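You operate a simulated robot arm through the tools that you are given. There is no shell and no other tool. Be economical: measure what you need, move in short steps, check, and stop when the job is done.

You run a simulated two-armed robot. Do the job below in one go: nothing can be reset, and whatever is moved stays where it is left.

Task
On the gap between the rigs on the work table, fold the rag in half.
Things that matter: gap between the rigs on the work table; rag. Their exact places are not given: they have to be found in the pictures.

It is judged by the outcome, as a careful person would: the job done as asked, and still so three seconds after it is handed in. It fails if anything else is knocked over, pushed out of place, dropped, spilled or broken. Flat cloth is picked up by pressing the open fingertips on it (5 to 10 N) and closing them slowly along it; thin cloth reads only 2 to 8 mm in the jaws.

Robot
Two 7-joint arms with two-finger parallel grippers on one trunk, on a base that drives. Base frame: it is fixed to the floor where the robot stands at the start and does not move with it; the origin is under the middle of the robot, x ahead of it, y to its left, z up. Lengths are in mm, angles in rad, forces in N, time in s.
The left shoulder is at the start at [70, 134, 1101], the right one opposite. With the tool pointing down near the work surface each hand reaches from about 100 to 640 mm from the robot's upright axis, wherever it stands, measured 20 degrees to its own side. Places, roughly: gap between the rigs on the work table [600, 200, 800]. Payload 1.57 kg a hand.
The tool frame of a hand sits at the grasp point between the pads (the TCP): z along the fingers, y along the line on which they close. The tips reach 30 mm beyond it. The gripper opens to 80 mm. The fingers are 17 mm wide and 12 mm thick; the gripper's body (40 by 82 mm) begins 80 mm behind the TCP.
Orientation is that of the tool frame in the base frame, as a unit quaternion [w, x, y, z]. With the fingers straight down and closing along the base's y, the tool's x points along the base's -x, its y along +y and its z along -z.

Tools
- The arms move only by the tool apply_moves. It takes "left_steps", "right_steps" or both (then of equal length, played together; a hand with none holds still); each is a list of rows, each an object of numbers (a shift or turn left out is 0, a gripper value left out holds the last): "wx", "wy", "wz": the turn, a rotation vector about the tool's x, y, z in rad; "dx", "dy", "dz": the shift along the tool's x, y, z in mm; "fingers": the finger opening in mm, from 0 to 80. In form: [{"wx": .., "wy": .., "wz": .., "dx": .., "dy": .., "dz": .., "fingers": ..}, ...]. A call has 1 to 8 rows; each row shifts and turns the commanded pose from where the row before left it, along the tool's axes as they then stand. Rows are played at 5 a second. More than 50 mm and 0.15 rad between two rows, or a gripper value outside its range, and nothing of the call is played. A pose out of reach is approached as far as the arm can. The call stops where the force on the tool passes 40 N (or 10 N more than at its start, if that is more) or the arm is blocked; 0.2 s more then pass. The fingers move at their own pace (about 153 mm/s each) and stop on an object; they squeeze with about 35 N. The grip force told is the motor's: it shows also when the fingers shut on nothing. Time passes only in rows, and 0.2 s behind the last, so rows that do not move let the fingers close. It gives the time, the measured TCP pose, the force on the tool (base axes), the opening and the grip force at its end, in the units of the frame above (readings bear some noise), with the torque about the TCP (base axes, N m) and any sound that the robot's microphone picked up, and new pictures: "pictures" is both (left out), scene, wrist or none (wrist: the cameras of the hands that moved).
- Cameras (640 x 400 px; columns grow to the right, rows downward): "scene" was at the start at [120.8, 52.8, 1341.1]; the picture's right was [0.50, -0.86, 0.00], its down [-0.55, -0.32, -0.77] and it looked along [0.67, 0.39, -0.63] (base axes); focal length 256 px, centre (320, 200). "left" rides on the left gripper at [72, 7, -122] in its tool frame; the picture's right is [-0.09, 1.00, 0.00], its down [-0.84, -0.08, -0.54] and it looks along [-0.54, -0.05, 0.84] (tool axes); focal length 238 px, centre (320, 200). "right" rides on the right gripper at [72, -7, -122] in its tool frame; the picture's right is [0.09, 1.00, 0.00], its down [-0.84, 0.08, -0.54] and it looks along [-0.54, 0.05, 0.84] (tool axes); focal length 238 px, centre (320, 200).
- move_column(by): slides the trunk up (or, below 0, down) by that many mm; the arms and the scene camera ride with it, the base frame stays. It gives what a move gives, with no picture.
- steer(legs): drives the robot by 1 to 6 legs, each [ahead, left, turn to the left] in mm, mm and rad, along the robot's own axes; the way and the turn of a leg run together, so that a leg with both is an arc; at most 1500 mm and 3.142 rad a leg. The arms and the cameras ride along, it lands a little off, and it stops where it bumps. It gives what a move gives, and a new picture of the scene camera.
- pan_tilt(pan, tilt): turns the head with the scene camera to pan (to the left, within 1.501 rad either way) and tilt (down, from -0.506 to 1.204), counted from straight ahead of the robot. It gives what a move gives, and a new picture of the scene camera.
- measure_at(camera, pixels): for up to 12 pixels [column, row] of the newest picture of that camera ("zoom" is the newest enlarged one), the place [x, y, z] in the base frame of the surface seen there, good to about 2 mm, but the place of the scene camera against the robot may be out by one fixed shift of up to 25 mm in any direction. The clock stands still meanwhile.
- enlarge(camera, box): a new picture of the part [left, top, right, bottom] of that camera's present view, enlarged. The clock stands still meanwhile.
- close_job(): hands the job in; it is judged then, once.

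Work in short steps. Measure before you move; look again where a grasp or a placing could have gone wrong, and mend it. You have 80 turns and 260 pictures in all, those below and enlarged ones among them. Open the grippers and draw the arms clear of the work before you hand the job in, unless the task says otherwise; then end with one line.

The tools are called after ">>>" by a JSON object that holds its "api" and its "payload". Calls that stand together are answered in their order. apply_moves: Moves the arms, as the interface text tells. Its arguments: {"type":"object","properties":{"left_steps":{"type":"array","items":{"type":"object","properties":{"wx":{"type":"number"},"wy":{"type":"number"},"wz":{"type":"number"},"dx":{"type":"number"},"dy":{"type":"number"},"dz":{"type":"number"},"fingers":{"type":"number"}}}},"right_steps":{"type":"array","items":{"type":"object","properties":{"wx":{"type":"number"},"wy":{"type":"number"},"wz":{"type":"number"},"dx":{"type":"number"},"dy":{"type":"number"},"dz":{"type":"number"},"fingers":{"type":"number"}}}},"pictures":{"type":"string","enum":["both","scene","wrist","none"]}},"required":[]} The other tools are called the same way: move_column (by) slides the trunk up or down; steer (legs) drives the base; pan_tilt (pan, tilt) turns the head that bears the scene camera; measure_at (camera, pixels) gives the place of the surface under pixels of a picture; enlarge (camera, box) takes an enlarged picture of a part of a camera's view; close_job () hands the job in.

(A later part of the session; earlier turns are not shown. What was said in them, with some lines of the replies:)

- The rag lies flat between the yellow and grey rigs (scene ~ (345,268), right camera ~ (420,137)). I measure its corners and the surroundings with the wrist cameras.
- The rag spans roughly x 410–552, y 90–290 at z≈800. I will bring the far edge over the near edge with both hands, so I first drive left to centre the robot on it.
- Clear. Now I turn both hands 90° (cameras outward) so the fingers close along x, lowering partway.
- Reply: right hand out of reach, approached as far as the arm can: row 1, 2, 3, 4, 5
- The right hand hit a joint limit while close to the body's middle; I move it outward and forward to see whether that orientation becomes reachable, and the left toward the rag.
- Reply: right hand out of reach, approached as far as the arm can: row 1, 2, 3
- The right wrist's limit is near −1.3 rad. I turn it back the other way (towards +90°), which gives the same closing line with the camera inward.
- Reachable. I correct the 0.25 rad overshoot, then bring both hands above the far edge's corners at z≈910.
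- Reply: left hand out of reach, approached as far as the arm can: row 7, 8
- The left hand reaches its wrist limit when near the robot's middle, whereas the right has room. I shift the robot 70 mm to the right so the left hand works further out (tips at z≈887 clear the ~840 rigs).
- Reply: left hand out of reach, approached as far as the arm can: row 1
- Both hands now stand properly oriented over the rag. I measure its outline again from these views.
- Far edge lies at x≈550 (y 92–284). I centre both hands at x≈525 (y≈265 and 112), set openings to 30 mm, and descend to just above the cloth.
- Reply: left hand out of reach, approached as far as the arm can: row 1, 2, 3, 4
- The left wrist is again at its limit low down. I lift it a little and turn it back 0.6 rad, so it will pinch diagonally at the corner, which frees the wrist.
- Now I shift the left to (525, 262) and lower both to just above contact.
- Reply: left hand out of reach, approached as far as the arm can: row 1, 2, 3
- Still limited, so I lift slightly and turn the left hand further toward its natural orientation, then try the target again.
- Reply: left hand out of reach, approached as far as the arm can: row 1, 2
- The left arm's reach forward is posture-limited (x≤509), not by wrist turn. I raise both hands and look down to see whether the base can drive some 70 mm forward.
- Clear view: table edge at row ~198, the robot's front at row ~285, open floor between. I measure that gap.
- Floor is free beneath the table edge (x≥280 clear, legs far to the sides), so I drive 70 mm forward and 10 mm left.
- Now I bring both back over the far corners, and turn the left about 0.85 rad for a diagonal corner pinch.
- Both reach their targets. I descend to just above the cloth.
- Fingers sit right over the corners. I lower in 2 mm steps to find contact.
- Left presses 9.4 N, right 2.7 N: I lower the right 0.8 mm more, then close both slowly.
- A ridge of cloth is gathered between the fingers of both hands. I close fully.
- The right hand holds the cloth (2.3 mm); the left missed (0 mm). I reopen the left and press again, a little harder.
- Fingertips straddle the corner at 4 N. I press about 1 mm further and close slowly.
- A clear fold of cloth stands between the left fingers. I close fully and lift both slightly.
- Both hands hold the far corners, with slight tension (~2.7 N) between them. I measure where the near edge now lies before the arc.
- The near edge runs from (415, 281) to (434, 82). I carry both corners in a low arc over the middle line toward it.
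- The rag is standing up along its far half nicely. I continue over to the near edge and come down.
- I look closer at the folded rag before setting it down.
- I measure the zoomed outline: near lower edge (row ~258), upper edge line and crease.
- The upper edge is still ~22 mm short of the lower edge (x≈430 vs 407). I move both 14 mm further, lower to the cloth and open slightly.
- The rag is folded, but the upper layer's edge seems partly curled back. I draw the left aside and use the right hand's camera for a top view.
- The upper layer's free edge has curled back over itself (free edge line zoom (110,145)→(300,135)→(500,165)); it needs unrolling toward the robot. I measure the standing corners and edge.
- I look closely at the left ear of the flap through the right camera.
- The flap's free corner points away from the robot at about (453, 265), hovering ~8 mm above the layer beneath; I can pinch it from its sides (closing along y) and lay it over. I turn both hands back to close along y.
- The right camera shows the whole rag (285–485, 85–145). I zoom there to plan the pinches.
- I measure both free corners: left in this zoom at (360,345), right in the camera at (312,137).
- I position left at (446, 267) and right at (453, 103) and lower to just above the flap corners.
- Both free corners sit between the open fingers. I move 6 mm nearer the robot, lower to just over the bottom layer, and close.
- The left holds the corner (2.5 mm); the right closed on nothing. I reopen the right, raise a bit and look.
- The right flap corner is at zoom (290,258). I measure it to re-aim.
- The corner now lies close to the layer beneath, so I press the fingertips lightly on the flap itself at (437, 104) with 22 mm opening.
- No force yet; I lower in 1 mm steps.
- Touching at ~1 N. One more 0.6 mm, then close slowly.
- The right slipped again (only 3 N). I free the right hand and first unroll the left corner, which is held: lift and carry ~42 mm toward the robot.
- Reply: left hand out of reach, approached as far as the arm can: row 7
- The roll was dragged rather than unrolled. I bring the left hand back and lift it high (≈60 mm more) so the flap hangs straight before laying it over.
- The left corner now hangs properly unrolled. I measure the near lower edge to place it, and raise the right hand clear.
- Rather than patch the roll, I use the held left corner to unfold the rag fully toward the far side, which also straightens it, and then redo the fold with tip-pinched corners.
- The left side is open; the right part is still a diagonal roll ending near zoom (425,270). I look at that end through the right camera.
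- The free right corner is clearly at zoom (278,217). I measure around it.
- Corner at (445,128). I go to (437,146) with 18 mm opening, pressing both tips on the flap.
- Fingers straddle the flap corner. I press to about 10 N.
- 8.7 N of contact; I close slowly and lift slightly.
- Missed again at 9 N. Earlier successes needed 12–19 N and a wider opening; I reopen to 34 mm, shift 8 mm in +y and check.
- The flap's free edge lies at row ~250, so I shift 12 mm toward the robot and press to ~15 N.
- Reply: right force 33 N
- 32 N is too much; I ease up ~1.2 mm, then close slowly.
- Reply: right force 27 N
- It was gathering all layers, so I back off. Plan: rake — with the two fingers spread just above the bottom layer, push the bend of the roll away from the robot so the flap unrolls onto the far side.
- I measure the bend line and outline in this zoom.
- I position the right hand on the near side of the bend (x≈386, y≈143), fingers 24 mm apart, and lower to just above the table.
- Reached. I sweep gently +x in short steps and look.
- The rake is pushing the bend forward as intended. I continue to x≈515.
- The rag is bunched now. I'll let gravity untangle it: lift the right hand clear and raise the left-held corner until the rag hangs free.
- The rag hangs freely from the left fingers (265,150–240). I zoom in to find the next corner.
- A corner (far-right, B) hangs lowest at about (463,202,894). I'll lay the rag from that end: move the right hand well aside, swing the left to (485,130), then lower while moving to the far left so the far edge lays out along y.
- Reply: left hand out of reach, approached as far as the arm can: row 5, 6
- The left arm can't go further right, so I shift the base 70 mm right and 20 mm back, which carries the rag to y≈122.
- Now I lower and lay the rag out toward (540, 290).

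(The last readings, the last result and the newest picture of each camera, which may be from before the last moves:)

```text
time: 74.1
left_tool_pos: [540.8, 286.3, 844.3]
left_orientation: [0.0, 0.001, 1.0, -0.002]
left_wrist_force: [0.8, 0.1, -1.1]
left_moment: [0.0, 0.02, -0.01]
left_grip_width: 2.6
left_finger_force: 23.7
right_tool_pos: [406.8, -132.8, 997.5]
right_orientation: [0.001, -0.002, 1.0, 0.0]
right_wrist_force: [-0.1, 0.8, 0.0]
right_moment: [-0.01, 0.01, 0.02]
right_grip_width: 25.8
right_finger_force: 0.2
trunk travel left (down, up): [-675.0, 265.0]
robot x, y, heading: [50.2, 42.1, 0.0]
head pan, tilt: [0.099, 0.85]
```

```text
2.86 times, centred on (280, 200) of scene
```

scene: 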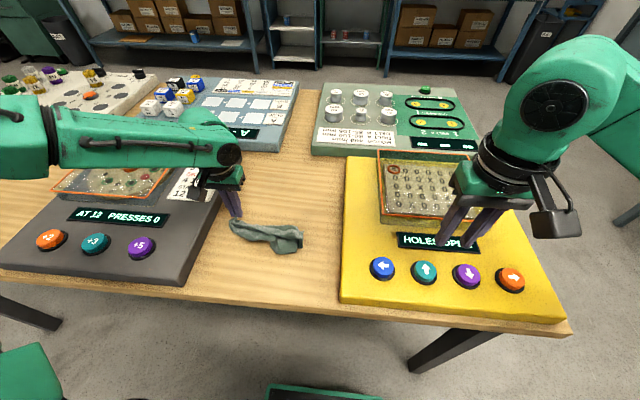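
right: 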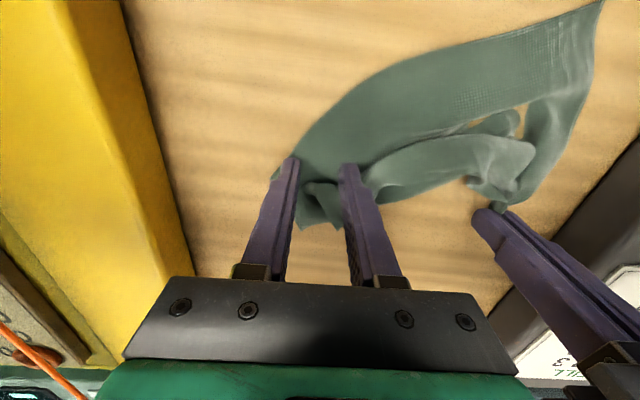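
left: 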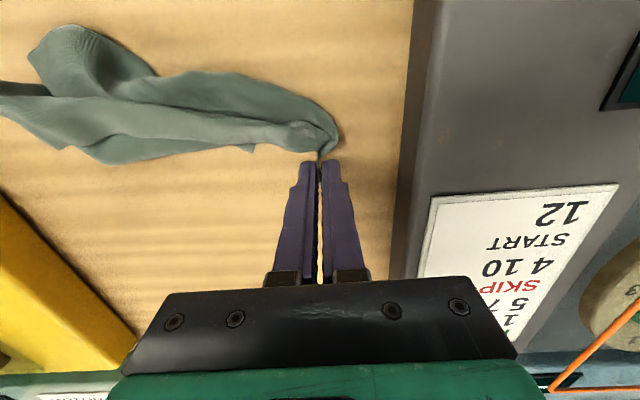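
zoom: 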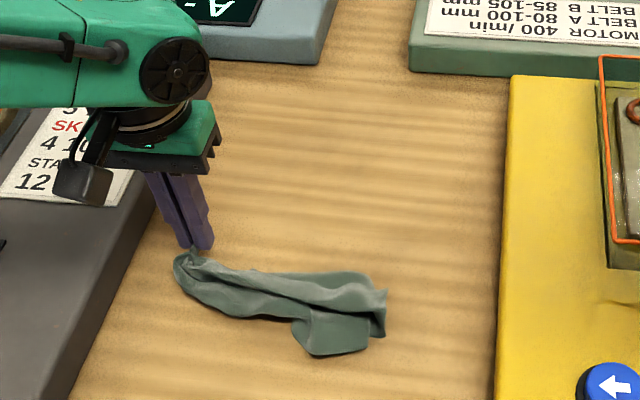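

The rag lies as a strip with several loose corners. I zoom in with the left camera to identify them.

>>> {"api": "enlarge", "payload": {"camera": "left", "box": [0, 10, 340, 190]}}

>>> {"api": "enlarge", "payload": {"camera": "scene", "box": [235, 205, 315, 265]}}

```text
1.88 times, centred on (170, 100) of left
```

zoom: 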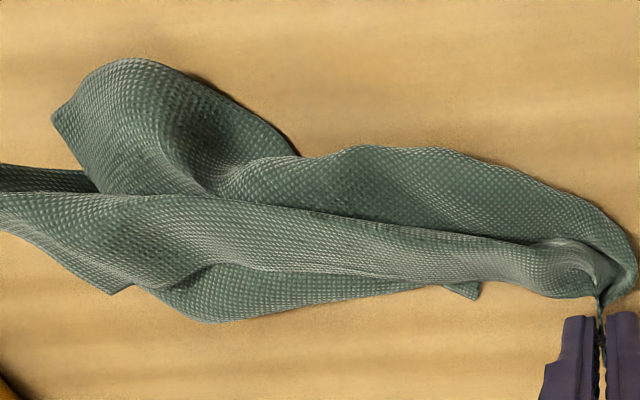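

```text
6.67 times, centred on (275, 235) of scene
```

zoom: 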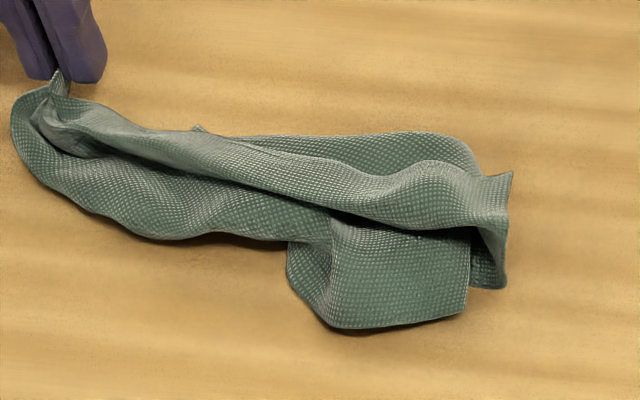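

I measure the candidate corners.

>>> {"api": "measure_at", "payload": {"camera": "zoom", "pixels": [[510, 178], [503, 282], [464, 308], [338, 325], [290, 270], [200, 130], [430, 137], [420, 190], [480, 230], [400, 280], [495, 200]]}}

```text
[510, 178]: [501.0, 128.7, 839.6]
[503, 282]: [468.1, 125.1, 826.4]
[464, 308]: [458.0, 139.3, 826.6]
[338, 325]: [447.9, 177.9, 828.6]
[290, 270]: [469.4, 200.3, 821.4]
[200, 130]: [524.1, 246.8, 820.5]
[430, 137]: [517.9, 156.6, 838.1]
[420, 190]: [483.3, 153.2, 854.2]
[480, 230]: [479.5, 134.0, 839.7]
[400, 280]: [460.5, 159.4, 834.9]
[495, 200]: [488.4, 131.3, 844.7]
```

Corner B stands raised ~20 mm at about (501,129). I bring the right hand above it, turned ~0.8 rad so the pinch is symmetric about the corner.

>>> {"api": "apply_moves", "payload": {"right_steps": [{"dx": -15, "dy": 44}, {"dx": -15, "dy": 44}, {"dx": -15, "dy": 44, "fingers": 40}, {"dx": -15, "dy": 44}, {"dx": -15, "dy": 44}, {"dx": -14, "dy": 44}], "pictures": "none"}}

>>> {"api": "apply_moves", "payload": {"right_steps": [{"wz": 0.133, "dz": 20}, {"wz": 0.133, "dz": 20}, {"wz": 0.133, "dz": 20}, {"wz": 0.133, "dz": 20}, {"wz": 0.133, "dz": 20}, {"wz": 0.133}], "pictures": "wrist"}}

>>> {"api": "enlarge", "payload": {"camera": "right", "box": [230, 20, 470, 190]}}

```text
time: 75.5
left_tool_pos: [541.5, 287.4, 843.2]
left_orientation: [0.002, 0.001, 1.0, -0.003]
left_wrist_force: [-0.5, 0.4, 0.1]
left_moment: [0.01, -0.02, 0.02]
left_grip_width: 2.3
left_finger_force: 24.4
right_tool_pos: [490.8, 131.1, 996.0]
right_orientation: [0.003, -0.003, 1.0, -0.001]
right_wrist_force: [0.8, 0.6, -0.8]
right_moment: [-0.04, 0.0, -0.01]
right_grip_width: 39.7
right_finger_force: 0.1
trunk travel left (down, up): [-675.0, 265.0]
robot x, y, heading: [52.2, 39.7, -0.004]
head pan, tilt: [0.099, 0.85]
```

```text
time: 76.9
left_tool_pos: [540.8, 286.0, 844.2]
left_orientation: [0.002, 0.001, 1.0, -0.002]
left_wrist_force: [-0.6, 0.2, -0.3]
left_moment: [-0.03, -0.03, 0.01]
left_grip_width: 2.3
left_finger_force: 23.5
right_tool_pos: [495.5, 130.7, 897.4]
right_orientation: [0.001, 0.387, 0.922, 0.0]
right_wrist_force: [-0.5, 0.1, -0.6]
right_moment: [0.0, 0.02, 0.0]
right_grip_width: 40.2
right_finger_force: 0.0
trunk travel left (down, up): [-675.0, 265.0]
robot x, y, heading: [48.7, 43.1, 0.0]
head pan, tilt: [0.099, 0.85]
```

right: 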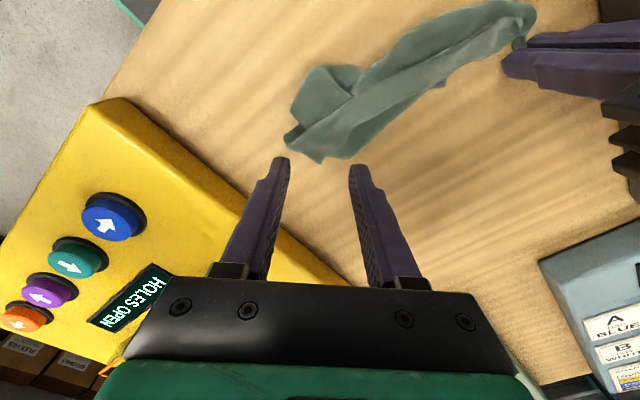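

```text
2.35 times, centred on (350, 105) of right
```

zoom: 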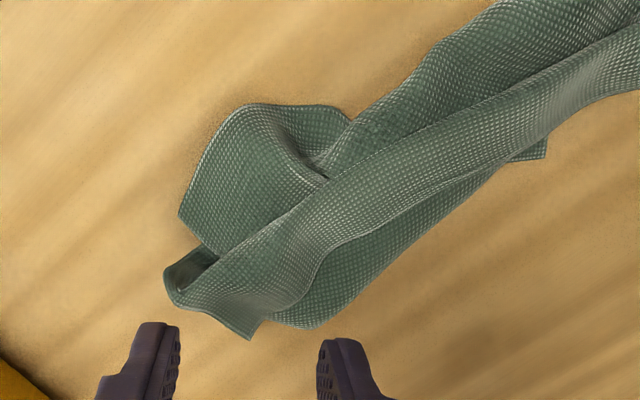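

The corner B apex is at zoom (250,335), nicely free. I measure it.

>>> {"api": "measure_at", "payload": {"camera": "zoom", "pixels": [[250, 332], [248, 310], [240, 285], [270, 300], [210, 308], [175, 290], [300, 270], [310, 310], [185, 215]]}}

```text
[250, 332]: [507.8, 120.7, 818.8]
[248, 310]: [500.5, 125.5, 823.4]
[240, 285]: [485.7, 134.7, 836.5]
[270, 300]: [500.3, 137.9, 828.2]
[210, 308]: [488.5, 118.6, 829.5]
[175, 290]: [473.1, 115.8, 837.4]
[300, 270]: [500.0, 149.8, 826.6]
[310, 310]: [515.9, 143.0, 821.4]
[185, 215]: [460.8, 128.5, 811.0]
```

I centre on (501,126), lower so the tips end just below the corner (z≈813), and close.

>>> {"api": "apply_moves", "payload": {"right_steps": [{"dx": -7, "dz": 15, "fingers": 34}, {"dz": 20}, {"dz": 18}, {"dz": 0}], "pictures": "wrist"}}

>>> {"api": "enlarge", "payload": {"camera": "right", "box": [230, 80, 410, 220]}}

```text
time: 77.9
left_tool_pos: [541.8, 286.2, 844.3]
left_orientation: [0.001, 0.001, 1.0, 0.0]
left_wrist_force: [-0.1, -0.6, 0.5]
left_moment: [0.0, -0.01, 0.0]
left_grip_width: 2.5
left_finger_force: 24.1
right_tool_pos: [499.6, 125.7, 843.6]
right_orientation: [0.001, 0.387, 0.922, 0.001]
right_wrist_force: [1.5, 0.1, -0.4]
right_moment: [0.03, 0.0, -0.01]
right_grip_width: 33.9
right_finger_force: 0.1
trunk travel left (down, up): [-675.0, 265.0]
robot x, y, heading: [48.6, 38.1, -0.002]
head pan, tilt: [0.099, 0.85]
```

right: 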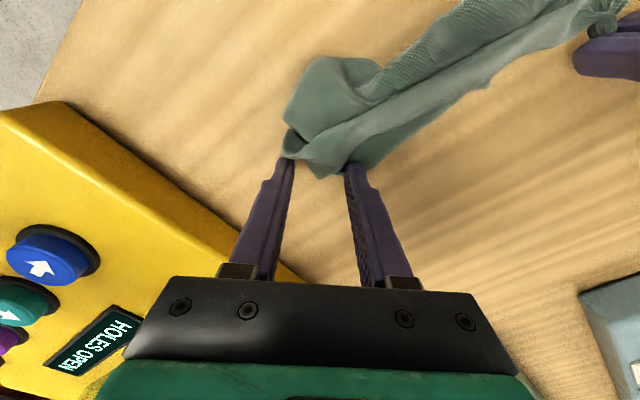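

```text
2.86 times, centred on (320, 150) of right
```

zoom: 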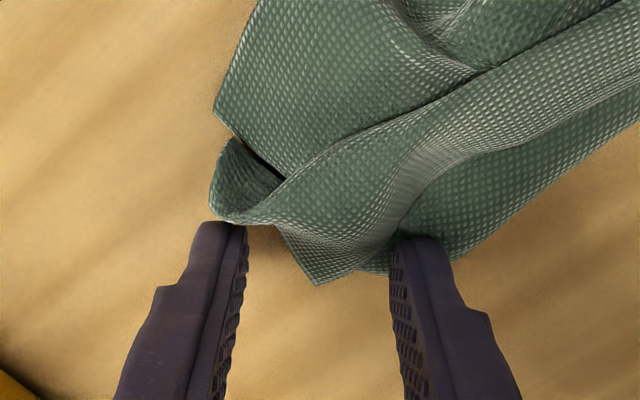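

The corner is well between the pads. I close.

>>> {"api": "apply_moves", "payload": {"right_steps": [{"dx": 3, "dz": 2}, {"fingers": 24}, {"fingers": 14}, {"fingers": 6}, {"fingers": 0}, {"fingers": 0}, {"dz": -5}], "pictures": "wrist"}}

```text
time: 79.5
left_tool_pos: [541.0, 285.8, 844.6]
left_orientation: [0.001, 0.001, 1.0, -0.001]
left_wrist_force: [0.3, 0.1, -0.2]
left_moment: [0.02, 0.01, 0.01]
left_grip_width: 2.7
left_finger_force: 23.7
right_tool_pos: [497.3, 128.1, 846.5]
right_orientation: [0.002, 0.387, 0.922, 0.001]
right_wrist_force: [-0.4, 0.5, -0.5]
right_moment: [0.01, -0.01, 0.0]
right_grip_width: 2.9
right_finger_force: 24.2
trunk travel left (down, up): [-675.0, 265.0]
robot x, y, heading: [53.8, 40.1, 0.005]
head pan, tilt: [0.099, 0.85]
```

right: 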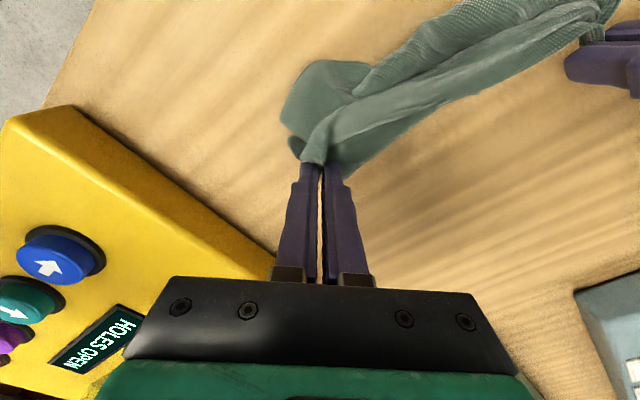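

B is held (2.9 mm). I lift both hands together so the rag hangs between them, spreading the corners to ~168 mm.

>>> {"api": "apply_moves", "payload": {"left_steps": [{"dx": 8, "dy": -1, "dz": -25}, {"dx": 8, "dy": -2, "dz": -25}, {"dx": 8, "dy": -2, "dz": -25}, {"dx": 8, "dy": -2, "dz": -25}, {"dx": 9, "dy": -2, "dz": -25}, {"dx": 9, "dy": -2, "dz": -20}, {"dz": 0}], "right_steps": [{"dx": -1.5, "dy": -3, "dz": -25}, {"dx": -1.5, "dy": -3, "dz": -25}, {"dx": -1.5, "dy": -3, "dz": -25}, {"dx": -1.5, "dy": -3, "dz": -25}, {"dx": -1.5, "dy": -3, "dz": -25}, {"dx": -1.5, "dy": -3, "dz": -20}, {"dz": 0}], "pictures": "scene"}}

>>> {"api": "enlarge", "payload": {"camera": "scene", "box": [180, 130, 360, 260]}}

```text
time: 81.1
left_tool_pos: [489.9, 278.4, 992.3]
left_orientation: [0.001, 0.001, 1.0, -0.001]
left_wrist_force: [0.3, -0.9, -0.1]
left_moment: [-0.04, -0.01, 0.02]
left_grip_width: 2.4
left_finger_force: 24.1
right_tool_pos: [490.9, 107.6, 995.0]
right_orientation: [0.001, 0.387, 0.922, 0.001]
right_wrist_force: [0.2, 2.4, 0.3]
right_moment: [0.06, -0.02, 0.02]
right_grip_width: 2.8
right_finger_force: 24.2
trunk travel left (down, up): [-675.0, 265.0]
robot x, y, heading: [51.1, 40.8, 0.001]
head pan, tilt: [0.099, 0.85]
```

scene: 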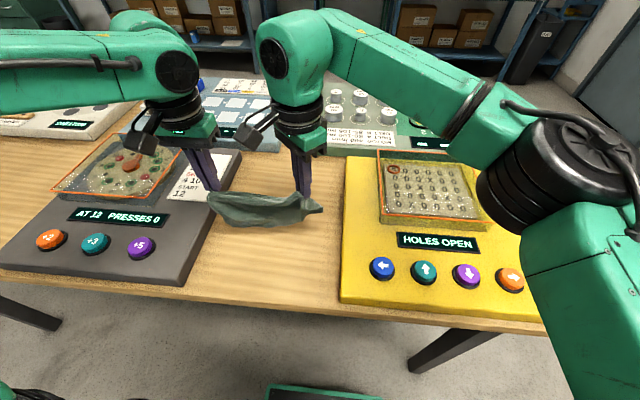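

```text
3.08 times, centred on (270, 195) of scene
```

zoom: 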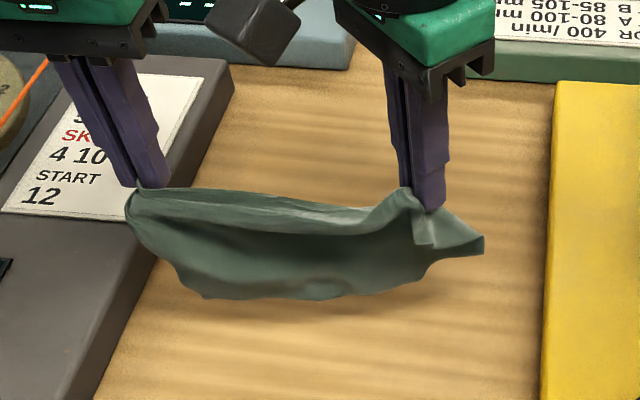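

I measure the hanging shape to see how much cloth hangs below.

>>> {"api": "measure_at", "payload": {"camera": "zoom", "pixels": [[205, 296], [300, 297], [400, 285], [430, 265], [480, 248], [470, 235], [140, 195], [280, 205], [280, 240], [150, 250], [410, 195], [425, 240]]}}

>>> {"api": "enlarge", "payload": {"camera": "right", "box": [200, 0, 640, 260]}}

>>> {"api": "enlarge", "payload": {"camera": "left", "box": [0, 0, 440, 260]}}

```text
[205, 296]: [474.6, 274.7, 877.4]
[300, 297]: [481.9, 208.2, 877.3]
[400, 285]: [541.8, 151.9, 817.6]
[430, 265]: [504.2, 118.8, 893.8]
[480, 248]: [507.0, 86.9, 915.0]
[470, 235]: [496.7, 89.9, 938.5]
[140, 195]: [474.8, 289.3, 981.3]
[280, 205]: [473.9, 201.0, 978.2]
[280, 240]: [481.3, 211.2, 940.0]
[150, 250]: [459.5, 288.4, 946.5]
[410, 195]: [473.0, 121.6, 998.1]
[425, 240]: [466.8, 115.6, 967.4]
```

```text
1.45 times, centred on (420, 130) of right
```

zoom: 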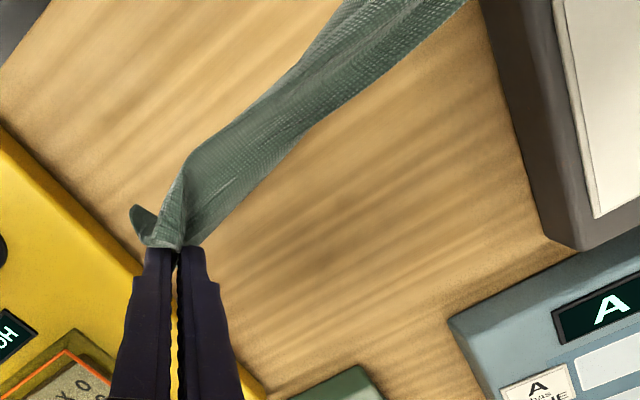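

```text
1.45 times, centred on (220, 130) of left
```

zoom: 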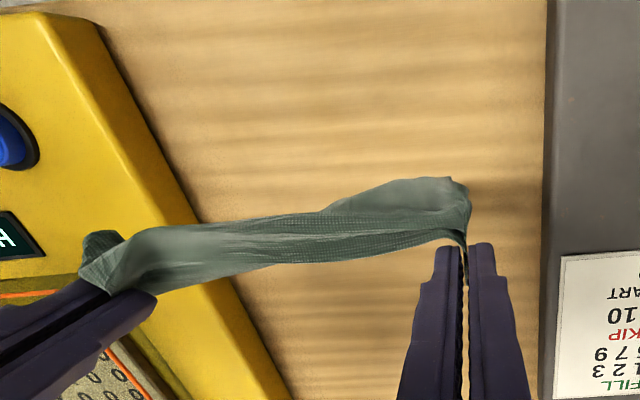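

About 100 mm hangs down in front. I lower until the bottom edge touches, then lay it out toward +x so it lies flat.

>>> {"api": "apply_moves", "payload": {"left_steps": [{"dx": 10, "dz": 30}, {"dx": 10, "dz": 28}, {"dx": -12, "dz": 18}, {"dx": -16, "dz": 18}, {"dx": -16, "dz": 18}, {"dx": -16, "dz": 18}, {"dx": -12, "dz": 14}, {"dz": 0}], "right_steps": [{"dx": 7, "dy": -7.1, "dz": 30}, {"dx": 7, "dy": -7.1, "dz": 28}, {"dx": -8.4, "dy": 8.6, "dz": 18}, {"dx": -11.2, "dy": 11.4, "dz": 18}, {"dx": -11.2, "dy": 11.4, "dz": 18}, {"dx": -11.2, "dy": 11.4, "dz": 18}, {"dx": -8.4, "dy": 8.6, "dz": 16}, {"dz": 0}], "pictures": "both"}}

>>> {"api": "enlarge", "payload": {"camera": "scene", "box": [200, 160, 340, 270]}}

>>> {"api": "enlarge", "payload": {"camera": "left", "box": [60, 0, 360, 180]}}

```text
time: 82.9
left_tool_pos: [544.2, 275.5, 846.8]
left_orientation: [0.001, 0.001, 1.0, 0.0]
left_wrist_force: [0.6, -1.5, 1.0]
left_moment: [-0.02, 0.0, 0.02]
left_grip_width: 2.6
left_finger_force: 23.8
right_tool_pos: [543.3, 108.7, 848.0]
right_orientation: [0.002, 0.387, 0.922, 0.001]
right_wrist_force: [-0.7, 1.9, 0.2]
right_moment: [0.03, -0.02, 0.02]
right_grip_width: 2.9
right_finger_force: 24.3
trunk travel left (down, up): [-675.0, 265.0]
robot x, y, heading: [50.3, 38.7, 0.001]
head pan, tilt: [0.099, 0.85]
```

scene: 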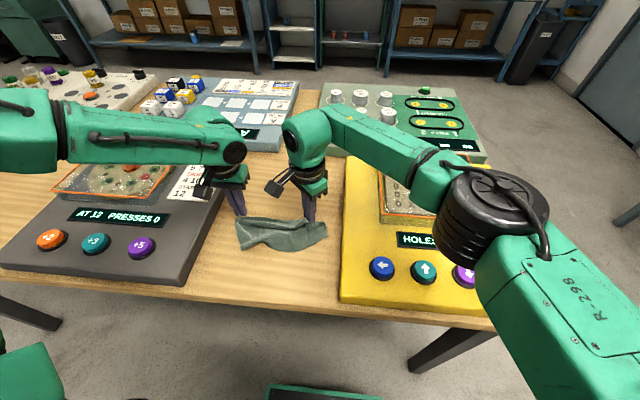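
right: 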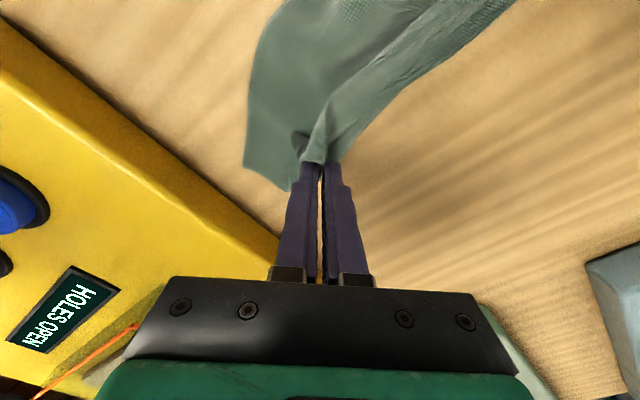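
left: 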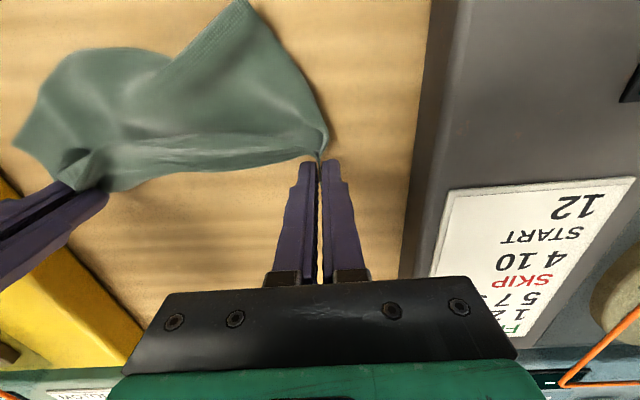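

```text
3.64 times, centred on (270, 215) of scene
```

zoom: 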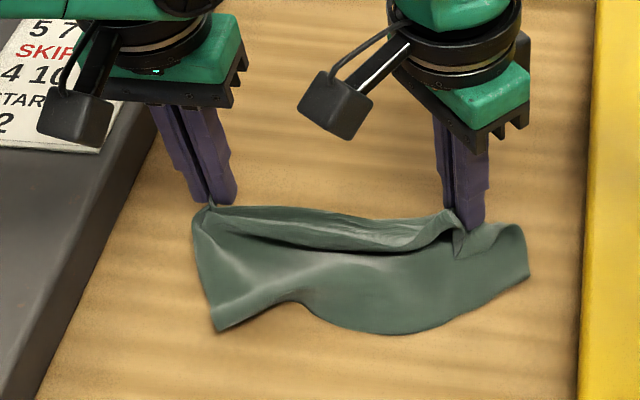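

```text
2.13 times, centred on (210, 90) of left
```

zoom: 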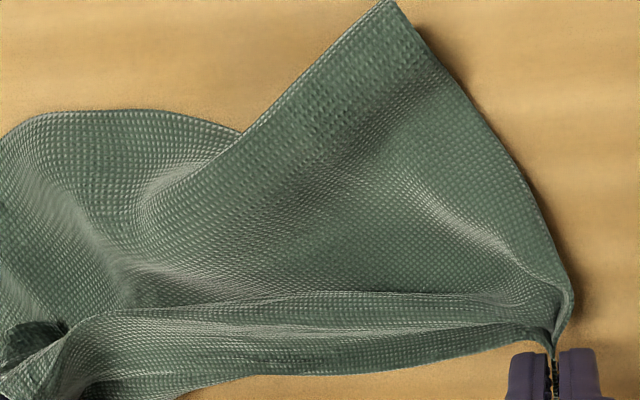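

Much flatter now. I measure the outline's right side in the right camera and near corners in the left camera.

>>> {"api": "enlarge", "payload": {"camera": "right", "box": [220, 0, 460, 200]}}

>>> {"api": "measure_at", "payload": {"camera": "right", "pixels": [[246, 164], [288, 188], [251, 90], [285, 6], [300, 140], [330, 100], [270, 120], [345, 135]]}}

>>> {"api": "measure_at", "payload": {"camera": "left", "pixels": [[243, 3], [170, 60], [120, 50], [60, 58], [17, 140], [75, 150], [300, 140], [200, 172]]}}

```text
2.00 times, centred on (340, 100) of right
```

zoom: 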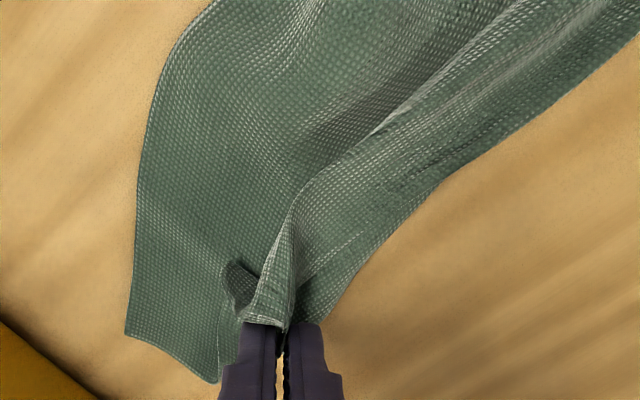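

```text
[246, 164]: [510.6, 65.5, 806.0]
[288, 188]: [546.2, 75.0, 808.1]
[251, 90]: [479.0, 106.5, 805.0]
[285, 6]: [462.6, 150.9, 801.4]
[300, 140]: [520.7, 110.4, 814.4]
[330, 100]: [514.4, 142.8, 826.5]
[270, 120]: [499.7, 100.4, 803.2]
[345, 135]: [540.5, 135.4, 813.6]
```

```text
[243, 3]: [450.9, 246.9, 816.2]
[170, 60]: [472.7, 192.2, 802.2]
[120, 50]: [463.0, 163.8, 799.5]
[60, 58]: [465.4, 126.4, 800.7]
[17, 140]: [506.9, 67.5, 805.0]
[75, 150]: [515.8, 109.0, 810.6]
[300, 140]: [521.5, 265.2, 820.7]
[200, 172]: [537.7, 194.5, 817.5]
```

Both hands do hold the two far corners A and B (far edge taut); the near half is just bunched. I lift, swing back to x≈430, then drag forward low so the cloth trails out flat.

>>> {"api": "apply_moves", "payload": {"left_steps": [{"dz": -35}, {"dx": 28, "dz": -35}, {"dx": 28, "dz": -35}, {"dx": 28, "dz": -15}, {"dx": 28}, {"dz": 0}, {"dz": 20}], "right_steps": [{"dz": -35}, {"dx": 19.6, "dy": -20, "dz": -35}, {"dx": 19.6, "dy": -20, "dz": -35}, {"dx": 19.6, "dy": -20, "dz": -15}, {"dx": 19.6, "dy": -20}, {"dz": 0}, {"dz": 20}], "pictures": "none"}}

>>> {"api": "apply_moves", "payload": {"left_steps": [{"dx": -14, "dz": 15}, {"dx": -16, "dz": 15}, {"dx": -16, "dz": 15}, {"dx": -16, "dz": 15}, {"dx": -16, "dz": 15}, {"dx": -16, "dz": 15}, {"dx": -16, "dz": 9}, {"dx": -4, "dz": 2}], "right_steps": [{"dx": -9.8, "dy": 10, "dz": 15}, {"dx": -11.2, "dy": 11.4, "dz": 15}, {"dx": -11.2, "dy": 11.4, "dz": 15}, {"dx": -11.2, "dy": 11.4, "dz": 15}, {"dx": -11.2, "dy": 11.4, "dz": 15}, {"dx": -11.2, "dy": 11.4, "dz": 15}, {"dx": -11.2, "dy": 11.4, "dz": 9}, {"dx": -2.8, "dy": 2.9, "dz": 2}], "pictures": "both"}}

>>> {"api": "enlarge", "payload": {"camera": "scene", "box": [200, 160, 340, 270]}}

```text
time: 84.5
left_tool_pos: [433.5, 276.7, 945.5]
left_orientation: [0.0, 0.001, 1.0, -0.002]
left_wrist_force: [0.0, -1.1, -0.4]
left_moment: [-0.05, 0.01, 0.01]
left_grip_width: 2.6
left_finger_force: 24.2
right_tool_pos: [431.6, 110.8, 947.8]
right_orientation: [0.0, 0.387, 0.922, 0.0]
right_wrist_force: [-0.2, 0.9, 0.1]
right_moment: [0.01, 0.02, 0.03]
right_grip_width: 2.6
right_finger_force: 23.7
trunk travel left (down, up): [-675.0, 265.0]
robot x, y, heading: [54.5, 42.4, 0.003]
head pan, tilt: [0.099, 0.85]
```

```text
time: 86.3
left_tool_pos: [543.8, 277.0, 843.2]
left_orientation: [0.001, 0.001, 1.0, -0.002]
left_wrist_force: [0.2, -0.8, -0.1]
left_moment: [0.0, -0.02, 0.0]
left_grip_width: 2.6
left_finger_force: 23.8
right_tool_pos: [545.1, 110.7, 845.2]
right_orientation: [0.001, 0.387, 0.922, 0.0]
right_wrist_force: [-0.2, 0.6, -0.4]
right_moment: [0.03, -0.03, 0.04]
right_grip_width: 2.7
right_finger_force: 23.8
trunk travel left (down, up): [-675.0, 265.0]
robot x, y, heading: [48.5, 36.8, 0.0]
head pan, tilt: [0.099, 0.85]
```

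scene: 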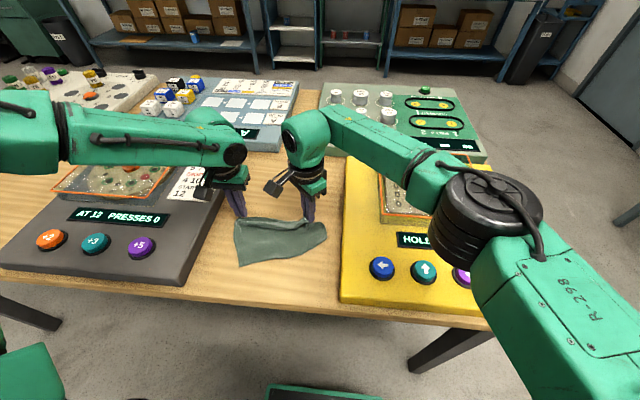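
right: 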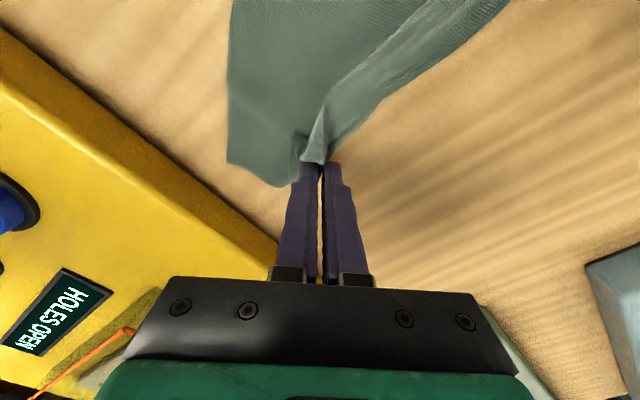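
left: 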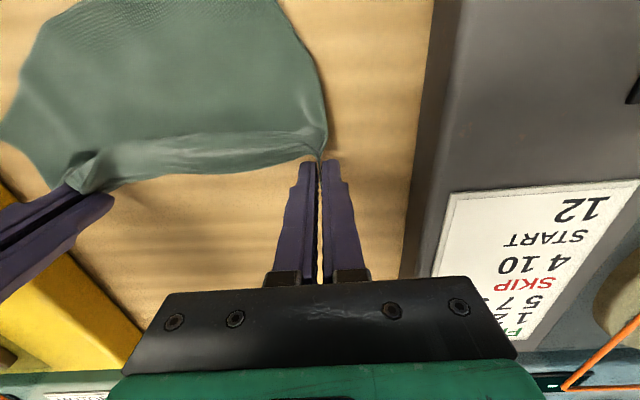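

```text
3.64 times, centred on (270, 215) of scene
5 turns are left
```

zoom: 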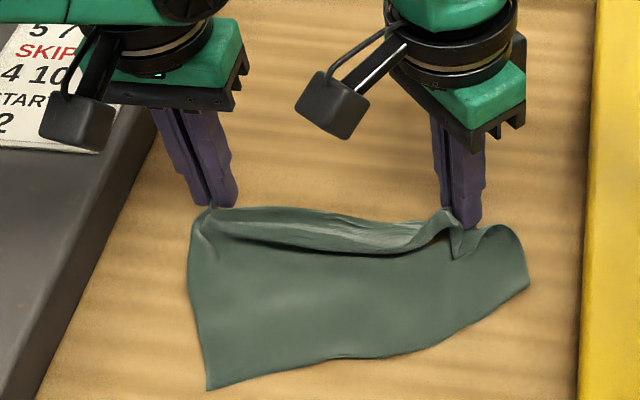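

Few turns remain, so I fold now: both held corners go up and over onto the near edge (left to about (418,243), right to about (490,92)), keeping the far edge's length between the hands, then open.

>>> {"api": "apply_moves", "payload": {"left_steps": [{"dx": 10, "dy": -5, "dz": -25}, {"dx": 18, "dy": -5, "dz": -22}, {"dx": 20, "dy": -5, "dz": -13}, {"dx": 22, "dy": -5, "dz": 0}, {"dx": 22, "dy": -5, "dz": 13}, {"dx": 20, "dy": -5, "dz": 22}, {"dx": 14, "dy": -4, "dz": 30}, {"fingers": 14}], "right_steps": [{"dx": 0.9, "dy": -4.7, "dz": -25}, {"dx": 3.7, "dy": -7.6, "dz": -22}, {"dx": 4.4, "dy": -8.3, "dz": -8}, {"dx": 4.4, "dy": -8.3, "dz": 0}, {"dx": 4.4, "dy": -8.3, "dz": 12}, {"dx": 4.4, "dy": -8.3, "dz": 22}, {"dx": 3, "dy": -6.9, "dz": 27}, {"fingers": 14}], "pictures": "scene"}}

```text
time: 88.1
left_tool_pos: [418.0, 242.8, 839.3]
left_orientation: [0.001, 0.001, 1.0, -0.002]
left_wrist_force: [-0.7, -0.8, 0.0]
left_moment: [-0.03, 0.0, -0.01]
left_grip_width: 13.9
left_finger_force: 0.0
right_tool_pos: [493.2, 91.5, 839.2]
right_orientation: [0.001, 0.387, 0.922, 0.0]
right_wrist_force: [0.0, -0.2, 0.6]
right_moment: [-0.04, -0.04, 0.0]
right_grip_width: 14.2
right_finger_force: 0.2
trunk travel left (down, up): [-675.0, 265.0]
robot x, y, heading: [45.8, 38.4, 0.002]
head pan, tilt: [0.099, 0.85]
4 turns are left
```

scene: 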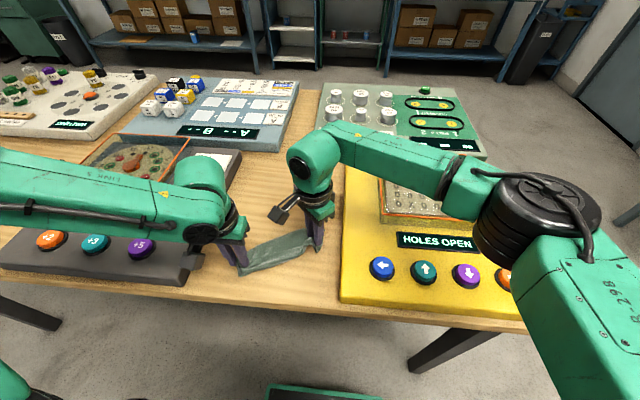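

The fold is laid and the fingers are open. I raise both hands straight up and away to see the result.

>>> {"api": "apply_moves", "payload": {"left_steps": [{"dz": -6, "fingers": 18}, {"dz": -15}, {"dz": -35}, {"dz": -40}, {"dz": -40, "dy": 20}, {"dz": -10, "dy": 45}, {"dy": 45}], "right_steps": [{"dz": -6, "fingers": 18}, {"dz": -15}, {"dz": -35}, {"dz": -40}, {"dz": -40, "dx": -15, "dy": -10}, {"dx": -30, "dy": -30}, {"dx": -30, "dy": -30}], "pictures": "both"}}

```text
time: 89.7
left_tool_pos: [414.2, 353.2, 987.1]
left_orientation: [0.001, 0.001, 1.0, -0.003]
left_wrist_force: [1.0, 1.0, -0.6]
left_moment: [-0.01, 0.01, 0.03]
left_grip_width: 18.2
left_finger_force: 0.0
right_tool_pos: [493.8, -10.6, 974.2]
right_orientation: [0.001, 0.386, 0.922, 0.001]
right_wrist_force: [-1.0, 0.1, -1.0]
right_moment: [-0.01, -0.02, -0.03]
right_grip_width: 17.9
right_finger_force: 0.0
trunk travel left (down, up): [-675.0, 265.0]
robot x, y, heading: [48.7, 39.8, -0.002]
head pan, tilt: [0.099, 0.85]
3 turns are left
```

scene: 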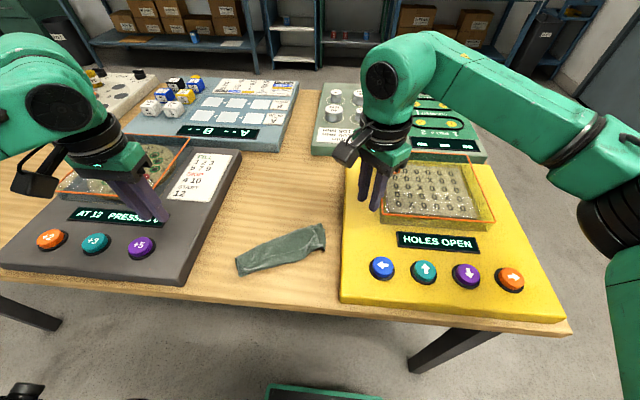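
right: 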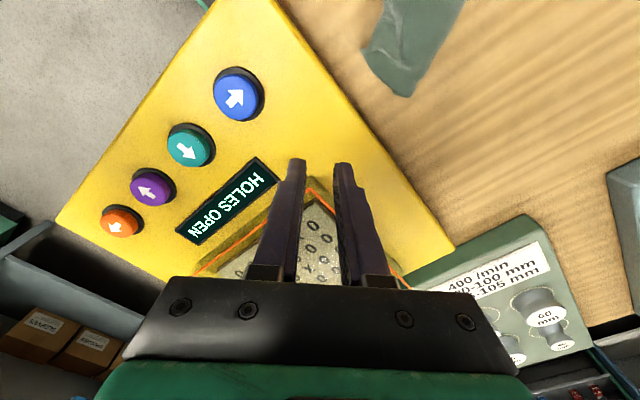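
left: 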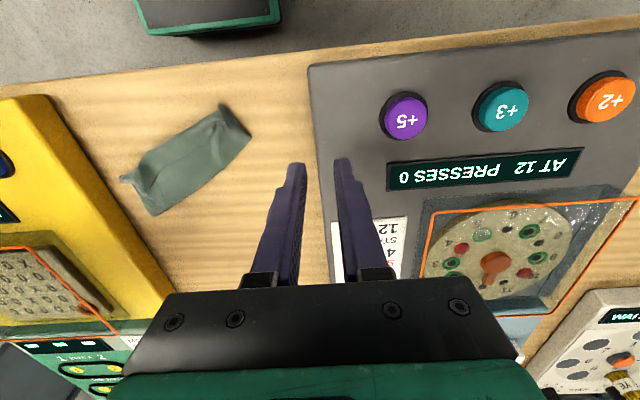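

The rag now lies in the gap as a half-width rectangle (scene (235–325, 225–275)). Both hands are open and clear, and the display still reads "PRESSES 0", so nothing else was touched. I hand it in.

>>> {"api": "close_job", "payload": {}}

```text
The job is handed in.
```

The rag is folded about in half in the gap between the rigs, lying at an angle. I did not check its edges or layers close up before handing in. Nothing else looks moved, and both grippers are open and clear.
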